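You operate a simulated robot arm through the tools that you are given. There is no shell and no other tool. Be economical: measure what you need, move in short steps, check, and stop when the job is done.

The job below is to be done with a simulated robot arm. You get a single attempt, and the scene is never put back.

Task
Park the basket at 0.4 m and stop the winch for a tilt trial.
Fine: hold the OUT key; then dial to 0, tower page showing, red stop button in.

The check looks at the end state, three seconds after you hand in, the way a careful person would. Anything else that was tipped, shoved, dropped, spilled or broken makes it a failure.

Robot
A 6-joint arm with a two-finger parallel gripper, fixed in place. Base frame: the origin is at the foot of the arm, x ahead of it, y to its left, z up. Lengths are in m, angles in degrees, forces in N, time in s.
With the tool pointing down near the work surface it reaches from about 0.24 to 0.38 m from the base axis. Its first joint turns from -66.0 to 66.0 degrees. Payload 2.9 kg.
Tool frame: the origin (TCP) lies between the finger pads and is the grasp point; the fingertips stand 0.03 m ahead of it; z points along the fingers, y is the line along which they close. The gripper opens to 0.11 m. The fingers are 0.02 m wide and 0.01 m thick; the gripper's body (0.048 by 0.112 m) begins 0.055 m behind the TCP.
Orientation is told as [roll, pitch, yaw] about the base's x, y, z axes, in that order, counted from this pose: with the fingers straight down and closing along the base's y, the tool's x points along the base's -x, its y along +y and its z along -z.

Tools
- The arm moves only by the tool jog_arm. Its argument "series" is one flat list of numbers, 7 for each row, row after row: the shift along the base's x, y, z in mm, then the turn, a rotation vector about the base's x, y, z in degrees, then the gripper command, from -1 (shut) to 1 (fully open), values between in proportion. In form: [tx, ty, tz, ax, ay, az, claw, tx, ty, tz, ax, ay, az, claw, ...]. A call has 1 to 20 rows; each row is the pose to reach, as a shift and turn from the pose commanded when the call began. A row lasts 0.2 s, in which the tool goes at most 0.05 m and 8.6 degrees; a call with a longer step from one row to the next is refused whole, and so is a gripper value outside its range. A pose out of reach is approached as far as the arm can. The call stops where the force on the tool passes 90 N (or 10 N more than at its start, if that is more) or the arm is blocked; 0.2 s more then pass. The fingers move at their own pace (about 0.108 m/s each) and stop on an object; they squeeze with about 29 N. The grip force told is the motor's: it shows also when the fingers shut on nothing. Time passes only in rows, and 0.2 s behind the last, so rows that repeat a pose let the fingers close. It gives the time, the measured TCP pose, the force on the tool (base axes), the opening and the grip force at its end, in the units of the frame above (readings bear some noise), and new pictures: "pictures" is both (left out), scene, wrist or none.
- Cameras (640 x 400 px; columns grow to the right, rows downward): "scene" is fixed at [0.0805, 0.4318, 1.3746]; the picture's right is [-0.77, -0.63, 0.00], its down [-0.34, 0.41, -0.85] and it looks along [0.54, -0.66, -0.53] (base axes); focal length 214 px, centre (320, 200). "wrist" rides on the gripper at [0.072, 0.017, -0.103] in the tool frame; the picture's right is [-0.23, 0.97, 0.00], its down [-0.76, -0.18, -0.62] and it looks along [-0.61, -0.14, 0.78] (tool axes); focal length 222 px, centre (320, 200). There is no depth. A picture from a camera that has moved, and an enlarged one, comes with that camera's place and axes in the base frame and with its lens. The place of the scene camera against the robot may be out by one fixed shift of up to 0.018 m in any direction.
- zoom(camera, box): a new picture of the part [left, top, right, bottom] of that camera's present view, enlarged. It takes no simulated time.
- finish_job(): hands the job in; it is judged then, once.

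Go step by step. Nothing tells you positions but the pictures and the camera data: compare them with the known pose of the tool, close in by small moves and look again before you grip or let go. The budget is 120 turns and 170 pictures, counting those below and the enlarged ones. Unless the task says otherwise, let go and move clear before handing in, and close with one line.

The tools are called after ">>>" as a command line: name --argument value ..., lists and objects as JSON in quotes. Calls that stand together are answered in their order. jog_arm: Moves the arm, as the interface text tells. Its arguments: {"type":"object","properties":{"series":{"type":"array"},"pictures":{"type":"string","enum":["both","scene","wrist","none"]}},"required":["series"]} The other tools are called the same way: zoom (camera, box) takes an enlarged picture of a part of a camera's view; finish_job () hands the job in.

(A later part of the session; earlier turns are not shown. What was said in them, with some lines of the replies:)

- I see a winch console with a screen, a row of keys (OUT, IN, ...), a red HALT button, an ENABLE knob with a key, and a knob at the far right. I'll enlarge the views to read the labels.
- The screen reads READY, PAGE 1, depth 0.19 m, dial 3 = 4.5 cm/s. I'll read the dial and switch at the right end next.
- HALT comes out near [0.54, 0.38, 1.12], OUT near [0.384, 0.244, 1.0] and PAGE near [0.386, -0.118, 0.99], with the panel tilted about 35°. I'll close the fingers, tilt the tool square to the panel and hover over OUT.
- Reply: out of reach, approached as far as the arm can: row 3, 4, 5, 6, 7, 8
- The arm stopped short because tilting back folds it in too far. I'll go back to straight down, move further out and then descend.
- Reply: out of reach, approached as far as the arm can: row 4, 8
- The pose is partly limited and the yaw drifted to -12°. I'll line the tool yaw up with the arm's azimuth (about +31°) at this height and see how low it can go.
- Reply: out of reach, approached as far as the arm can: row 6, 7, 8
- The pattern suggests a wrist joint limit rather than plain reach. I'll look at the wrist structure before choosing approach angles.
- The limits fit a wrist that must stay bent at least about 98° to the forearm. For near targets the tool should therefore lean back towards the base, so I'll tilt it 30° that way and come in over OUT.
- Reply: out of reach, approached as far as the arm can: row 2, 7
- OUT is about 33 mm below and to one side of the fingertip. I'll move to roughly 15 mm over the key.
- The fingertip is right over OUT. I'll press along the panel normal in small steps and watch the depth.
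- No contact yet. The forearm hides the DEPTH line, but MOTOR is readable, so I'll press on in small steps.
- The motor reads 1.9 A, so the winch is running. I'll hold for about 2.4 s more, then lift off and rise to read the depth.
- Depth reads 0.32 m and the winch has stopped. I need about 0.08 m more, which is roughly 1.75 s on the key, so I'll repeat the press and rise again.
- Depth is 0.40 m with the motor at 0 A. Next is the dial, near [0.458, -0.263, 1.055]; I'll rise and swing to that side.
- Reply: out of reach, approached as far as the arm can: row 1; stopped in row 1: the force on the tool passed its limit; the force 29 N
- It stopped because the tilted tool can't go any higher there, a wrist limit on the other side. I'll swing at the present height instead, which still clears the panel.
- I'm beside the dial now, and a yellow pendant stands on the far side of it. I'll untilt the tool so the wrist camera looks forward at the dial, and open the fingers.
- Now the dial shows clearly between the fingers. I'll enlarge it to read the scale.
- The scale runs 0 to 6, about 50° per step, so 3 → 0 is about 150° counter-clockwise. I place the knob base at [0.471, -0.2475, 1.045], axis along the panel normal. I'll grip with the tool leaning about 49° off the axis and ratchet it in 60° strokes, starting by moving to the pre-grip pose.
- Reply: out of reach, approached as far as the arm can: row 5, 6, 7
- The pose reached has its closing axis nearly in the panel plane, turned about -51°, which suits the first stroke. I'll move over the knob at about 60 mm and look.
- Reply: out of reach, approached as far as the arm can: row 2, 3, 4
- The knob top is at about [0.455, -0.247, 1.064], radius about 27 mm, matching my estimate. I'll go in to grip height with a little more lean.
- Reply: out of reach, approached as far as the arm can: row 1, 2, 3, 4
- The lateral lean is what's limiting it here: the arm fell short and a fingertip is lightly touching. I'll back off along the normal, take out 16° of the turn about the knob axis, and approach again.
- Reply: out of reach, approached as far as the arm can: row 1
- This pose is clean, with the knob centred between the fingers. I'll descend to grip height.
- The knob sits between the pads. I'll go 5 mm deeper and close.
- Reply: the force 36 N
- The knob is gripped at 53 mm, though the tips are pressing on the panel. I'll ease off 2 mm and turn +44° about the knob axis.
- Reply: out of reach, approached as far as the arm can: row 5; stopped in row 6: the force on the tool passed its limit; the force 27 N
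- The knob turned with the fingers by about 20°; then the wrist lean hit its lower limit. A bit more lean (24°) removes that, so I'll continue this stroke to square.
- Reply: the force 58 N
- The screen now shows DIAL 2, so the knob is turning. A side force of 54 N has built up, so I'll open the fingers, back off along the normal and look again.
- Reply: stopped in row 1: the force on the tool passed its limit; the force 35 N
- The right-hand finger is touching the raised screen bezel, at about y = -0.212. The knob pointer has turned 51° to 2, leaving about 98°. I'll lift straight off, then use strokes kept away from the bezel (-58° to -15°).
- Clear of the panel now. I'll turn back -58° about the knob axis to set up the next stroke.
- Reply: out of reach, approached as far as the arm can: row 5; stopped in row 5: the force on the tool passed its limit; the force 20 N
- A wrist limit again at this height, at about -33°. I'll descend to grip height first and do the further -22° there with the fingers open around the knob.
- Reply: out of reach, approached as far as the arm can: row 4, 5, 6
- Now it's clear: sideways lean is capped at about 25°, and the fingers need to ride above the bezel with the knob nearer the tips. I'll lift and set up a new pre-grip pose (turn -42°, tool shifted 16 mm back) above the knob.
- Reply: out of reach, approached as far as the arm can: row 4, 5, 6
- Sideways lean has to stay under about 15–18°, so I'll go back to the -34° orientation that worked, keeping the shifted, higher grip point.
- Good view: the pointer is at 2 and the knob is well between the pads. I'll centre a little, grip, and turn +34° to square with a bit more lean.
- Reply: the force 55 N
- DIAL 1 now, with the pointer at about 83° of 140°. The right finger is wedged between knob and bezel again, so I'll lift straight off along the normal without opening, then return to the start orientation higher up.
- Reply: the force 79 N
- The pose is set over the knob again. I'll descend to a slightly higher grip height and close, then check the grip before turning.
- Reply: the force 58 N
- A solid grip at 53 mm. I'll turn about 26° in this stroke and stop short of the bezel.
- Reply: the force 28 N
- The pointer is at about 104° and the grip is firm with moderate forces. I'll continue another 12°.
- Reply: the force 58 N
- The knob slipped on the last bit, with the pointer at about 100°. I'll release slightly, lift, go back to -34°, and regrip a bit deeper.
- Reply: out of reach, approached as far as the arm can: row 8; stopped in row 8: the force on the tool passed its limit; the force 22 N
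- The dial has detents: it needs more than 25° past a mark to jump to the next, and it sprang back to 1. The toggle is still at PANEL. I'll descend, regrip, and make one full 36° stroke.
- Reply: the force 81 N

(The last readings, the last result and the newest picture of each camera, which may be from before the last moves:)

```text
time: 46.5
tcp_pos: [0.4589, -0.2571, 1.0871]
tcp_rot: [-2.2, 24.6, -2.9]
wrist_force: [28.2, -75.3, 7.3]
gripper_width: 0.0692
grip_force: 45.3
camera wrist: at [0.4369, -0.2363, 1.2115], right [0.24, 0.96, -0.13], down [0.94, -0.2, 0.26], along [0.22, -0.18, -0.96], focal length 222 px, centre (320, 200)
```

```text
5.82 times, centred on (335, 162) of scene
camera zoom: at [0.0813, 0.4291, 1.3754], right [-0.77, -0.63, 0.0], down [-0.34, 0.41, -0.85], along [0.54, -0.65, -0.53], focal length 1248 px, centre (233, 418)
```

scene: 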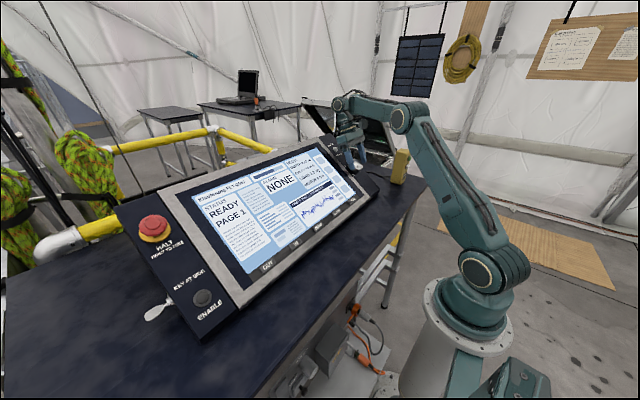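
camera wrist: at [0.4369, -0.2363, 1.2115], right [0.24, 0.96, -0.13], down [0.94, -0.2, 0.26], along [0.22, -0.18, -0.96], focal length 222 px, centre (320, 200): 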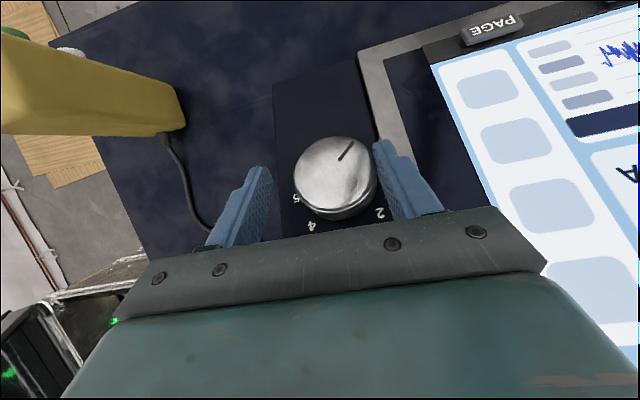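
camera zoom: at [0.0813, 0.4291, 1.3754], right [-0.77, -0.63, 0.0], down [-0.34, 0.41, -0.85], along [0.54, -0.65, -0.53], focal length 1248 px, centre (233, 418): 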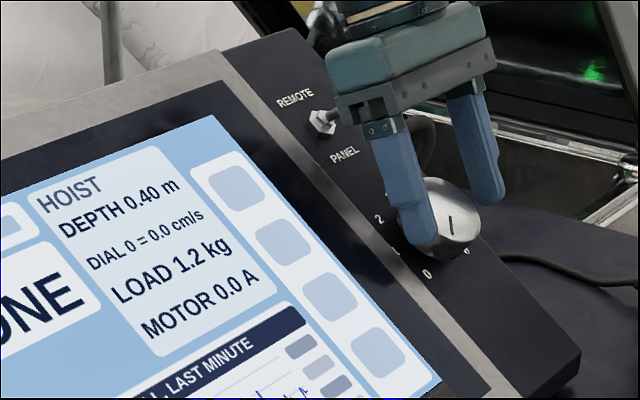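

DIAL 0 = 0.0 cm/s. I'll ease off sideways and lift away without touching the knob.

>>> jog_arm --series '[-2, -7, 2, 0, 0, 0, -0.1, -5, -8, 8, 0, 0, 0, 0.25, -12, -8, 18, 0, 0, 0, 0.3, -22, -4, 34, 0, 0, 0, 0.3]'

>>> zoom --camera "scene" --box '[280, 130, 390, 195]'

>>> zoom --camera "wrist" --box '[200, 100, 440, 250]'

```text
time: 46.7
tcp_pos: [0.4572, -0.2614, 1.0867]
tcp_rot: [-2.4, 24.1, -3.8]
wrist_force: [17.0, -31.3, -2.5]
gripper_width: 0.0764
grip_force: 27.2
stopped in row 1: the force on the tool passed its limit (the readings are from after the stop); the commanded pose is now the measured one
camera wrist: at [0.4354, -0.2388, 1.2117], right [0.25, 0.96, -0.13], down [0.94, -0.21, 0.26], along [0.22, -0.19, -0.96], focal length 222 px, centre (320, 200)
```

scene: 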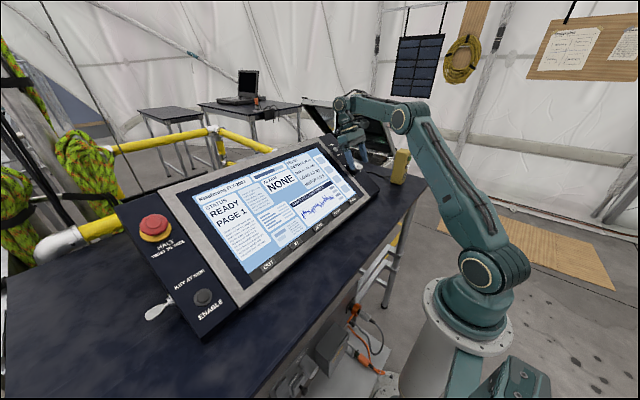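
wrist: 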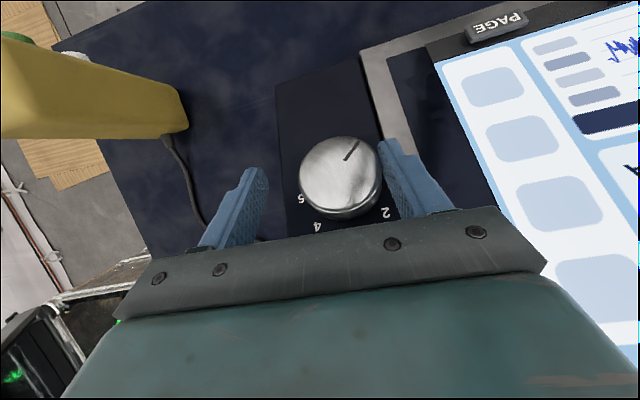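

```text
5.82 times, centred on (335, 162) of scene
camera zoom: at [0.081, 0.4307, 1.375], right [-0.77, -0.63, 0.0], down [-0.34, 0.41, -0.85], along [0.54, -0.65, -0.53], focal length 1248 px, centre (233, 418)
```

zoom: 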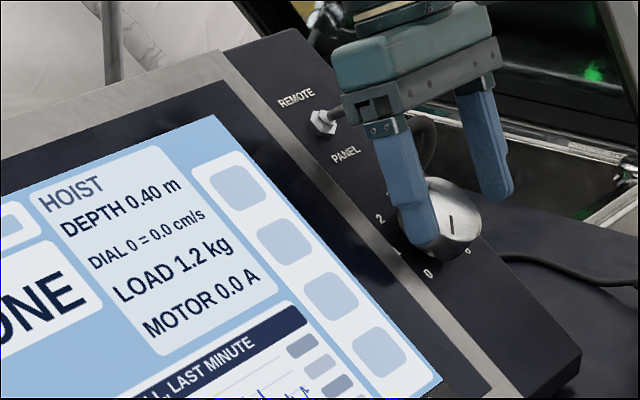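

```text
2.67 times, centred on (320, 175) of wrist
camera zoom: at [0.4354, -0.2388, 1.2117], right [0.25, 0.96, -0.13], down [0.94, -0.21, 0.26], along [0.22, -0.19, -0.96], focal length 592 px, centre (320, 267)
```

zoom: 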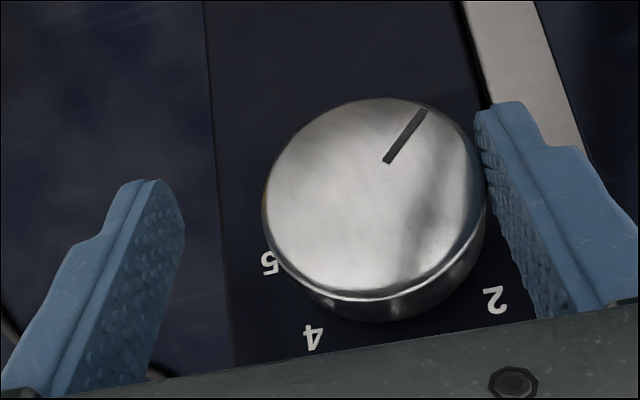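

Still at 0. I'll lift along the normal, keeping the opening fixed.

>>> jog_arm --series '[-4, -1, 6, 0, 0, 0, 0.38, -10, -1, 16, 0, 0, 0, 0.38, -18, -1, 29, 0, 0, 0, 0.38, -24, 2, 38, 0, 0, 0, 0]'

>>> zoom --camera "scene" --box '[280, 130, 390, 195]'

```text
time: 47.7
tcp_pos: [0.4343, -0.2543, 1.1271]
tcp_rot: [-2.2, 24.7, -2.4]
wrist_force: [-0.1, -0.1, -0.2]
gripper_width: 0.0552
grip_force: 0.1
camera wrist: at [0.4117, -0.2329, 1.2512], right [0.23, 0.96, -0.13], down [0.95, -0.19, 0.25], along [0.22, -0.18, -0.96], focal length 222 px, centre (320, 200)
```

scene: 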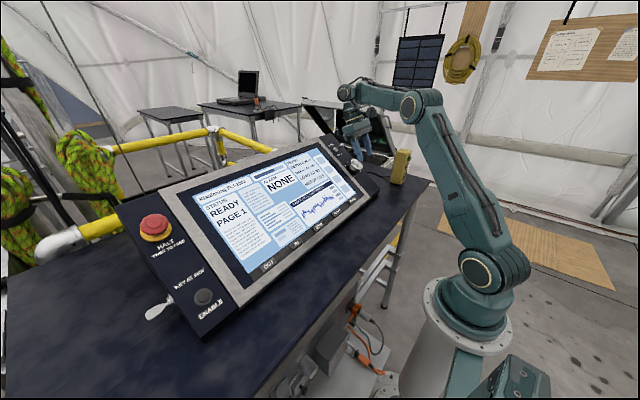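
wrist: 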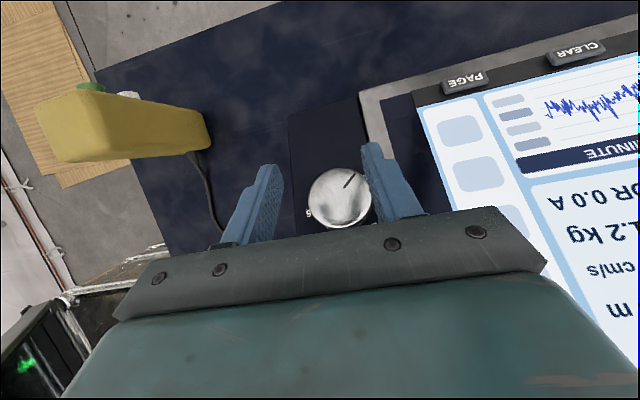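

```text
5.82 times, centred on (335, 162) of scene
camera zoom: at [0.0805, 0.4318, 1.3746], right [-0.77, -0.63, 0.0], down [-0.34, 0.41, -0.85], along [0.54, -0.66, -0.53], focal length 1248 px, centre (233, 418)
```

zoom: 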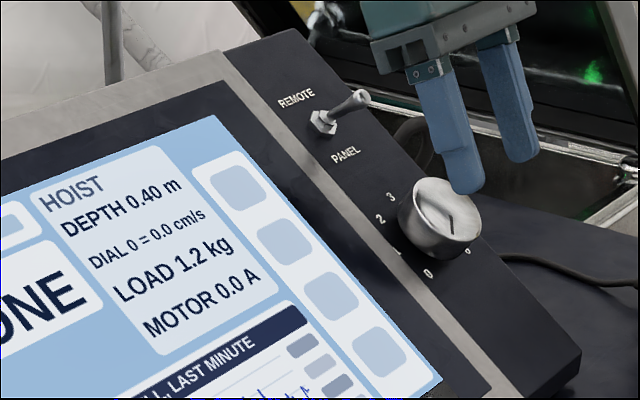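

The dial rests at 0 and the toggle is still at PANEL. Next is the PAGE key at about [0.384, -0.116, 0.997]; I'll close the fingers and move above it with a 34° back lean.

>>> jog_arm --series '[-8, 25, -8, 0.9, 2.2, -3.8, -1, -18, 50, -16, 1.7, 4.4, -7.6, -1, -30, 78, -28, 2.6, 6.5, -11.3, -1, -42, 105, -42, 3.4, 8.7, -15.1, -1, -54, 125, -56, 3.4, 8.7, -15.1, -1, -63, 136, -65, 3.4, 8.7, -15.1, -1]'

>>> zoom --camera "scene" --box '[280, 140, 400, 230]'

```text
time: 49.1
tcp_pos: [0.3716, -0.1206, 1.0607]
tcp_rot: [-0.1, 33.7, -16.7]
wrist_force: [0.0, 0.9, -0.7]
gripper_width: 0.0001
grip_force: 28.9
camera wrist: at [0.3728, -0.1035, 1.188], right [0.46, 0.88, -0.13], down [0.89, -0.45, 0.1], along [0.03, -0.16, -0.99], focal length 222 px, centre (320, 200)
```

scene: 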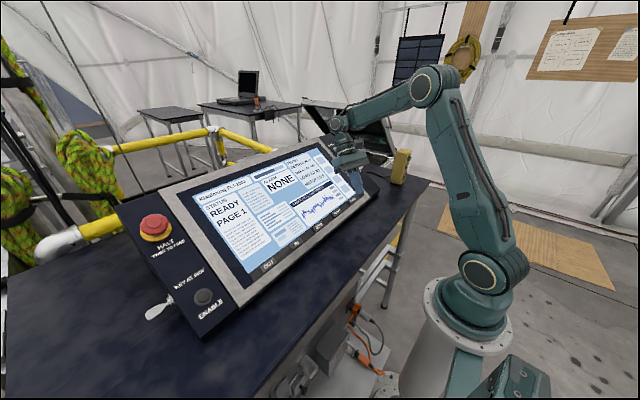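
wrist: 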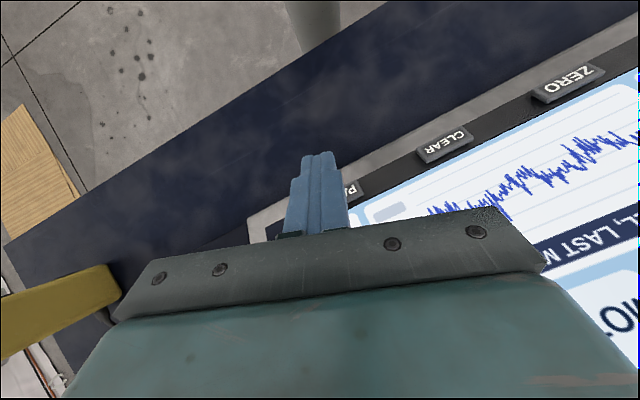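

```text
4.44 times, centred on (340, 185) of scene
camera zoom: at [0.0805, 0.4318, 1.3746], right [-0.77, -0.63, 0.0], down [-0.34, 0.41, -0.85], along [0.54, -0.66, -0.53], focal length 953 px, centre (231, 267)
```

zoom: 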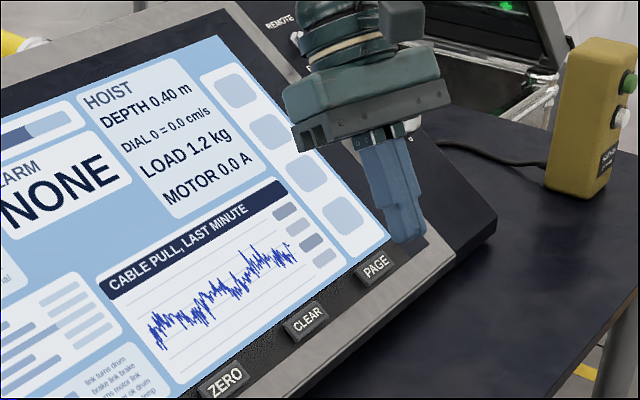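

I'm hovering over PAGE. I'll descend, give one short press, lift again, and read the page.

>>> jog_arm --series '[8, 2, -13, 0, 0, 0, -1, 16, 3, -26, 0, 0, 0, -1, 19.5, 3, -31.5, 0, 0, 0, -1, 21, 3, -34, 0, 0, 0, -1, 22, 3, -35.5, 0, 0, 0, -1]' --pictures "none"

>>> zoom --camera "scene" --box '[180, 130, 400, 280]'

```text
time: 50.3
tcp_pos: [0.3914, -0.1157, 1.0274]
tcp_rot: [-0.3, 33.6, -16.4]
wrist_force: [-22.4, 9.8, 45.0]
gripper_width: 0.0001
grip_force: 28.2
```

```text
2.67 times, centred on (290, 205) of scene
camera zoom: at [0.0793, 0.4322, 1.3745], right [-0.77, -0.63, 0.0], down [-0.34, 0.41, -0.85], along [0.54, -0.66, -0.53], focal length 572 px, centre (400, 187)
```

zoom: 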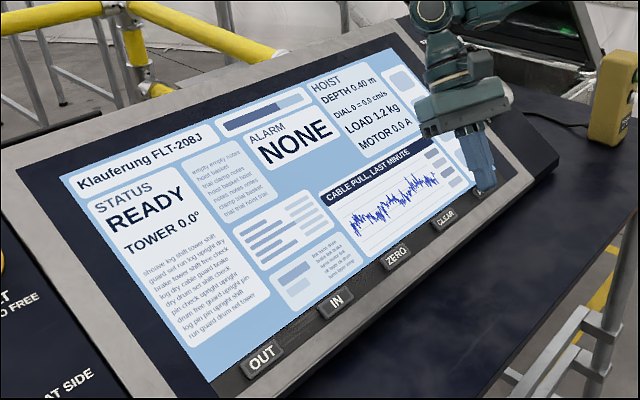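

The page now shows TOWER 0.0°. I'll lift off.

>>> jog_arm --series '[-4, 0, 7, 0, 0, 0, -1, -12, 0, 20, 0, 0, 0, -1, -20, 0, 34, 0, 0, 0, -1]' --pictures "none"

>>> zoom --camera "scene" --box '[180, 130, 400, 280]'

```text
time: 51.1
tcp_pos: [0.3728, -0.116, 1.0588]
tcp_rot: [0.0, 33.9, -16.5]
wrist_force: [-1.4, 0.3, -0.6]
gripper_width: 0.0
grip_force: 28.9
```

```text
2.67 times, centred on (290, 205) of scene
camera zoom: at [0.0805, 0.4318, 1.3746], right [-0.77, -0.63, 0.0], down [-0.34, 0.41, -0.85], along [0.54, -0.66, -0.53], focal length 572 px, centre (400, 187)
```

zoom: 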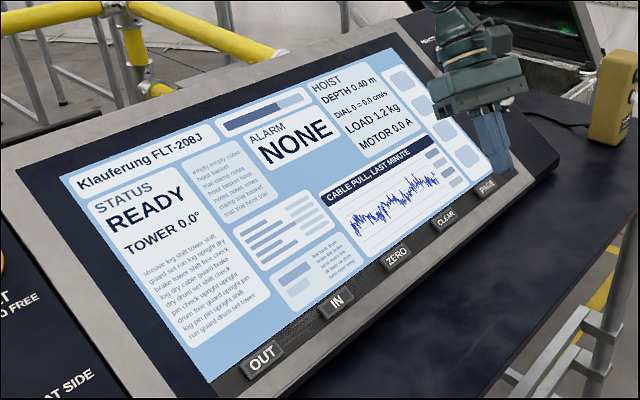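

TOWER page with depth 0.40 m and dial 0 all hold. For the red button I'll untilt while rising, in proportion to stay within the wrist limits.

>>> jog_arm --series '[0, 0, 25, -1.6, -5.4, 0, -1, 2, 0, 55, -3.2, -10.9, 0, -1, 4, 0, 85, -4.9, -16.3, 0, -1, 6, 0, 115, -6.5, -21.7, 0, -1, 8, 0, 145, -8.1, -27.2, 0, -1, 10, 0, 175, -9.7, -32.6, 0, -1, 10, 0, 195, -9.7, -32.6, 0, -1]' --pictures "none"

```text
time: 52.7
tcp_pos: [0.3895, -0.114, 1.2447]
tcp_rot: [-0.4, -0.4, -16.4]
wrist_force: [0.8, 0.7, -0.7]
gripper_width: 0.0
grip_force: 28.8
out of reach, approached as far as the arm can: row 7
```

Now I'll swing across to the HALT side at this height.

>>> jog_arm --series '[10, 40, -5, 0, 0, 5.8, -1, 15, 81, -5, 0, 0, 11.6, -1, 16, 122, -5, 0, 0, 17.4, -1, 14, 163, -5, 0, 0, 23.2, -1, 7, 203, -5, 0, 0, 29, -1, -4, 243, -5, 0, 0, 34.8, -1, -19, 281, -5, 0, 0, 40.6, -1, -38, 318, -5, 0, 0, 46.4, -1, -60, 352, -5, 0, 0, 52.2, -1]'

```text
time: 54.7
tcp_pos: [0.3294, 0.2397, 1.238]
tcp_rot: [-0.2, -0.2, 35.7]
wrist_force: [-0.7, 0.5, -0.1]
gripper_width: 0.0
grip_force: 28.9
camera wrist: at [0.2604, 0.2101, 1.3423], right [-0.38, 0.92, 0.0], down [0.72, 0.3, 0.63], along [0.58, 0.24, -0.78], focal length 222 px, centre (320, 200)
```

scene: 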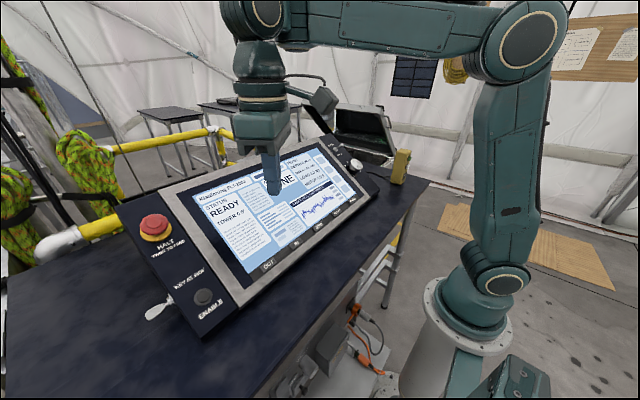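
wrist: 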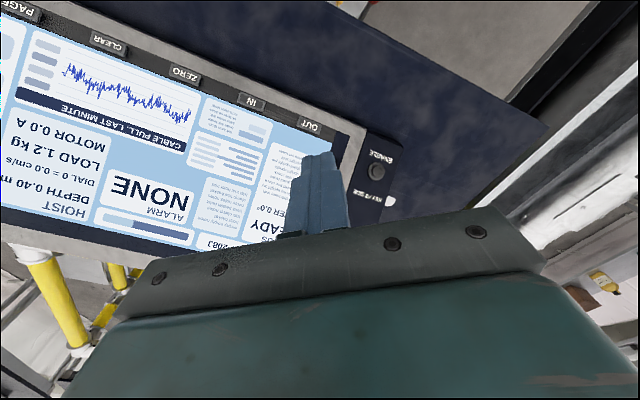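

HALT is straight out along this azimuth. I'll extend outwards while descending slightly.

>>> jog_arm --series '[24, 18, 0, 0, 0, 0, -1, 49, 35, 0, 0, 0, 0, -1, 73, 53, -5, 0, 0, 0, -1, 97, 70, -10, 0, 0, 0, -1, 122, 88, -15, 0, 0, 0, -1, 146, 105, -20, 0, 0, 0, -1]'

```text
time: 56.1
tcp_pos: [0.4716, 0.3402, 1.2121]
tcp_rot: [-0.1, -0.2, 35.7]
wrist_force: [-0.8, -1.0, -1.2]
gripper_width: 0.0002
grip_force: 29.2
out of reach, approached as far as the arm can: row 6
camera wrist: at [0.4039, 0.3107, 1.3162], right [-0.38, 0.92, 0.0], down [0.72, 0.3, 0.62], along [0.58, 0.24, -0.78], focal length 222 px, centre (320, 200)
```

scene: 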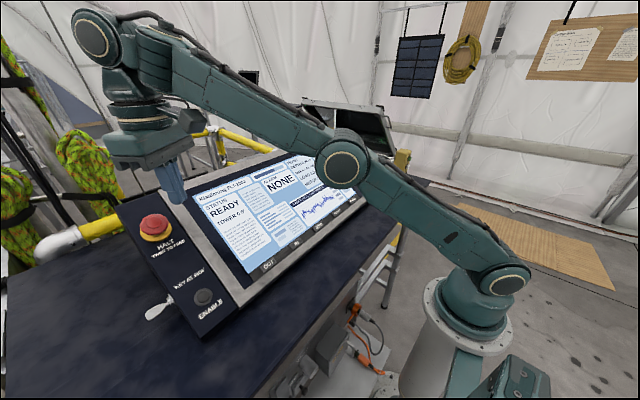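
wrist: 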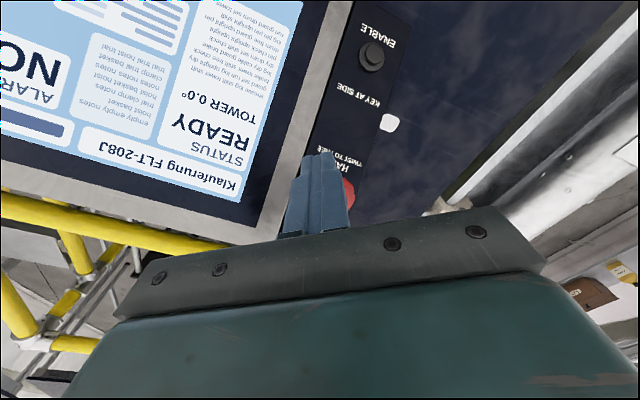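

The arm is opening up, so here an outward lean is the right choice, and it also lines up with the panel normal. I'll tilt 25° outward to hover over HALT.

>>> jog_arm --series '[4, 4, -4, 3.6, -5, 0, -1, 14, 14, -12, 7.3, -10.2, 0, -1, 26, 26, -22, 11, -15.2, 0, -1, 36, 36, -32, 14.6, -20.3, 0, -1, 45, 43, -40, 14.6, -20.3, 0, -1, 45, 43, -40, 14.6, -20.3, 0, -1]'

>>> zoom --camera "scene" --box '[90, 160, 220, 270]'

```text
time: 57.5
tcp_pos: [0.5172, 0.3822, 1.1743]
tcp_rot: [-0.1, -25.3, 35.6]
wrist_force: [0.6, -0.1, 0.0]
gripper_width: 0.0
grip_force: 29.4
camera wrist: at [0.4169, 0.3318, 1.2374], right [-0.4, 0.91, 0.1], down [0.45, 0.1, 0.89], along [0.8, 0.4, -0.45], focal length 222 px, centre (320, 200)
```

scene: 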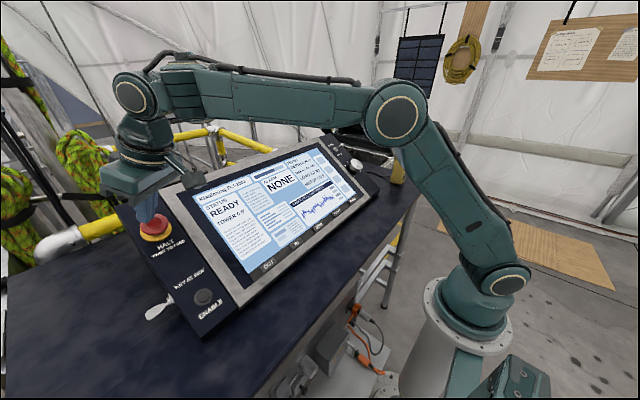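
wrist: 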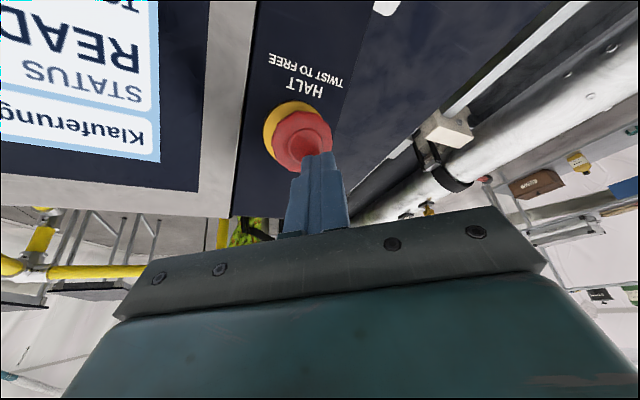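

```text
3.64 times, centred on (155, 215) of scene
camera zoom: at [0.0805, 0.4318, 1.3746], right [-0.77, -0.63, 0.0], down [-0.34, 0.41, -0.85], along [0.54, -0.66, -0.53], focal length 780 px, centre (920, 146)
```

zoom: 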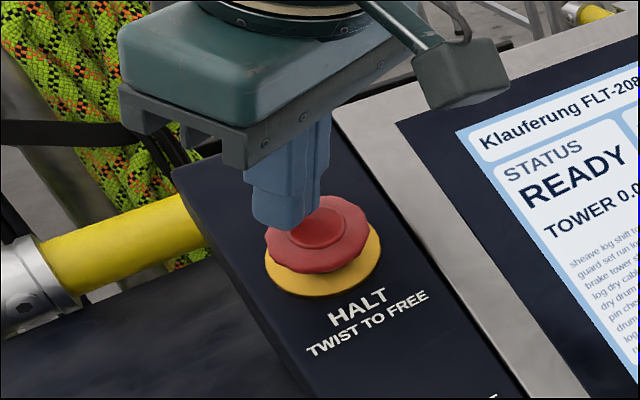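

The button centre comes out at about [0.540, 0.384, 1.117], some 32 mm below the tip. I'll approach with a small correction and press along the normal.

>>> jog_arm --series '[4, -2, -9, 0, 0, 0, -1, 8, -4, -18, 0, 0, 0, -1, 12, -5, -26, 0, 0, 0, -1, 14, -5, -30, 0, 0, 0, -1, 16, -5, -33, 0, 0, 0, -1]'

>>> zoom --camera "scene" --box '[90, 160, 270, 290]'

```text
time: 58.7
tcp_pos: [0.5224, 0.3802, 1.1629]
tcp_rot: [0.0, -26.5, 36.5]
wrist_force: [-35.9, -15.0, 20.3]
gripper_width: 0.0001
grip_force: 28.9
stopped in row 5: the force on the tool passed its limit (the readings are from after the stop); the commanded pose is now the measured one
camera wrist: at [0.4243, 0.3274, 1.2232], right [-0.42, 0.9, 0.1], down [0.43, 0.1, 0.9], along [0.8, 0.42, -0.43], focal length 222 px, centre (320, 200)
```

scene: 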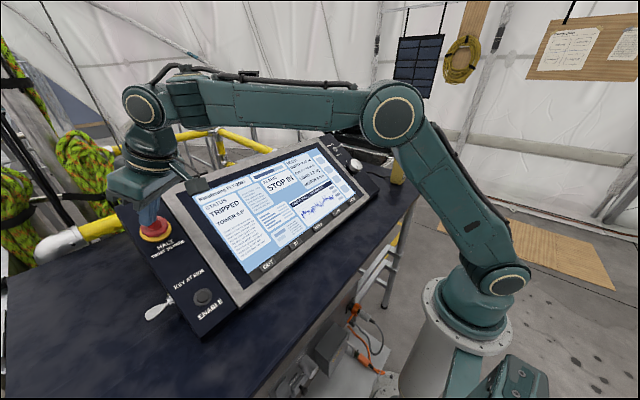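
wrist: 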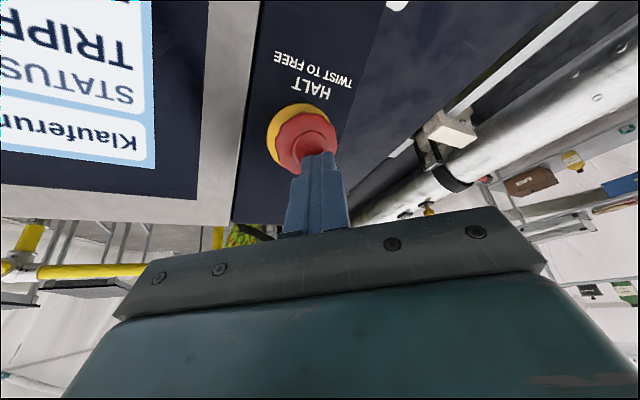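

```text
3.08 times, centred on (180, 225) of scene
camera zoom: at [0.0791, 0.431, 1.3749], right [-0.77, -0.63, 0.0], down [-0.34, 0.41, -0.85], along [0.54, -0.66, -0.53], focal length 660 px, centre (751, 123)
```

zoom: 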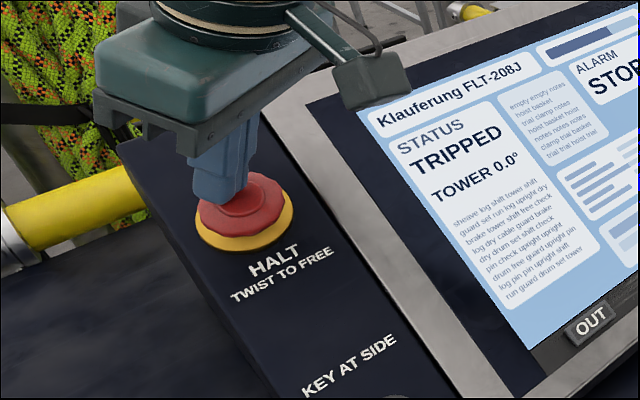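

STATUS is TRIPPED and the alarm reads STOP IN: the button is in. I'll back off along the normal and verify everything.

>>> jog_arm --series '[-4, 0, 6, 0, 0, 0, -1, -12, 0, 20, 0, 0, 0, -1, -24, -8, 36, -3, 4.2, 0, -1, -44, -20, 50, -6, 8.4, 0, -1, -70, -40, 60, -9, 12.6, 0, -1]'

>>> zoom --camera "scene" --box '[90, 160, 270, 290]'

>>> zoom --camera "scene" --box '[250, 130, 390, 220]'

```text
time: 59.9
tcp_pos: [0.4579, 0.3394, 1.2191]
tcp_rot: [0.1, -11.0, 36.1]
wrist_force: [-0.4, 0.2, 0.1]
gripper_width: 0.0
grip_force: 28.4
camera wrist: at [0.3744, 0.299, 1.3079], right [-0.4, 0.92, 0.05], down [0.61, 0.23, 0.76], along [0.68, 0.33, -0.65], focal length 222 px, centre (320, 200)
```

scene: 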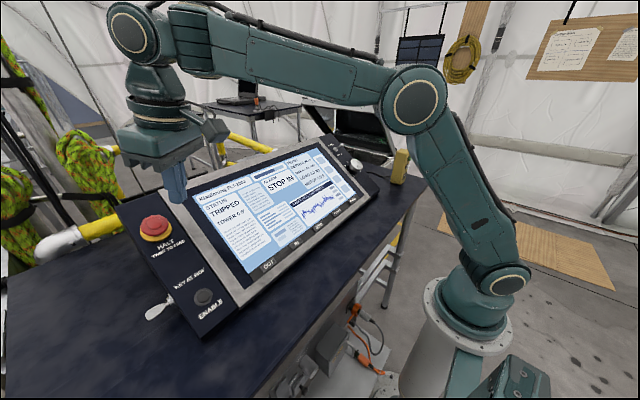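
wrist: 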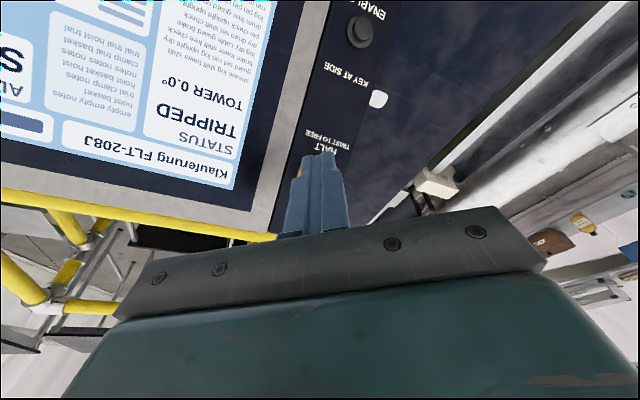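

```text
3.08 times, centred on (180, 225) of scene
camera zoom: at [0.0805, 0.4318, 1.3746], right [-0.77, -0.63, 0.0], down [-0.34, 0.41, -0.85], along [0.54, -0.66, -0.53], focal length 660 px, centre (751, 123)
```

zoom: 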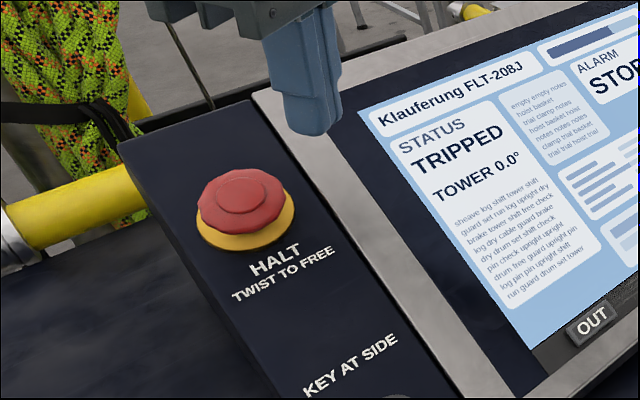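

```text
4.44 times, centred on (320, 175) of scene
camera zoom: at [0.0805, 0.4318, 1.3746], right [-0.77, -0.63, 0.0], down [-0.34, 0.41, -0.85], along [0.54, -0.66, -0.53], focal length 953 px, centre (320, 311)
```

zoom: 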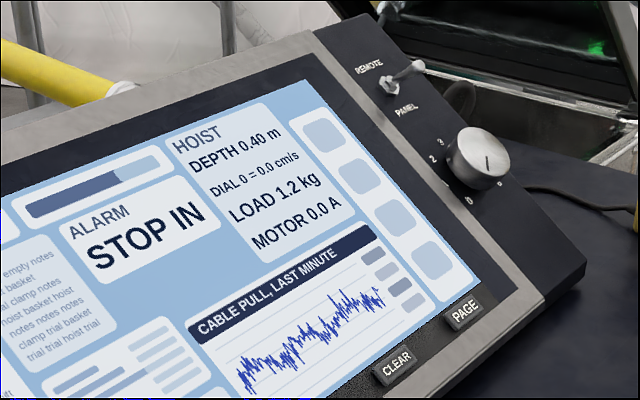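

The screen reads depth 0.40 m, dial 0, the TOWER page, TRIPPED and STOP IN. The button stays in, the toggle and key are untouched, and the arm is clear, so I'm handing in.

>>> finish_job

```text
The job is handed in.
```

The job is handed in: the basket is parked at 0.40 m, the dial is at 0, the tower page is showing, the red stop button is in and the arm is clear. While I turned the dial, a finger pressed on the screen bezel with up to about 75 N, with no visible damage or shift.
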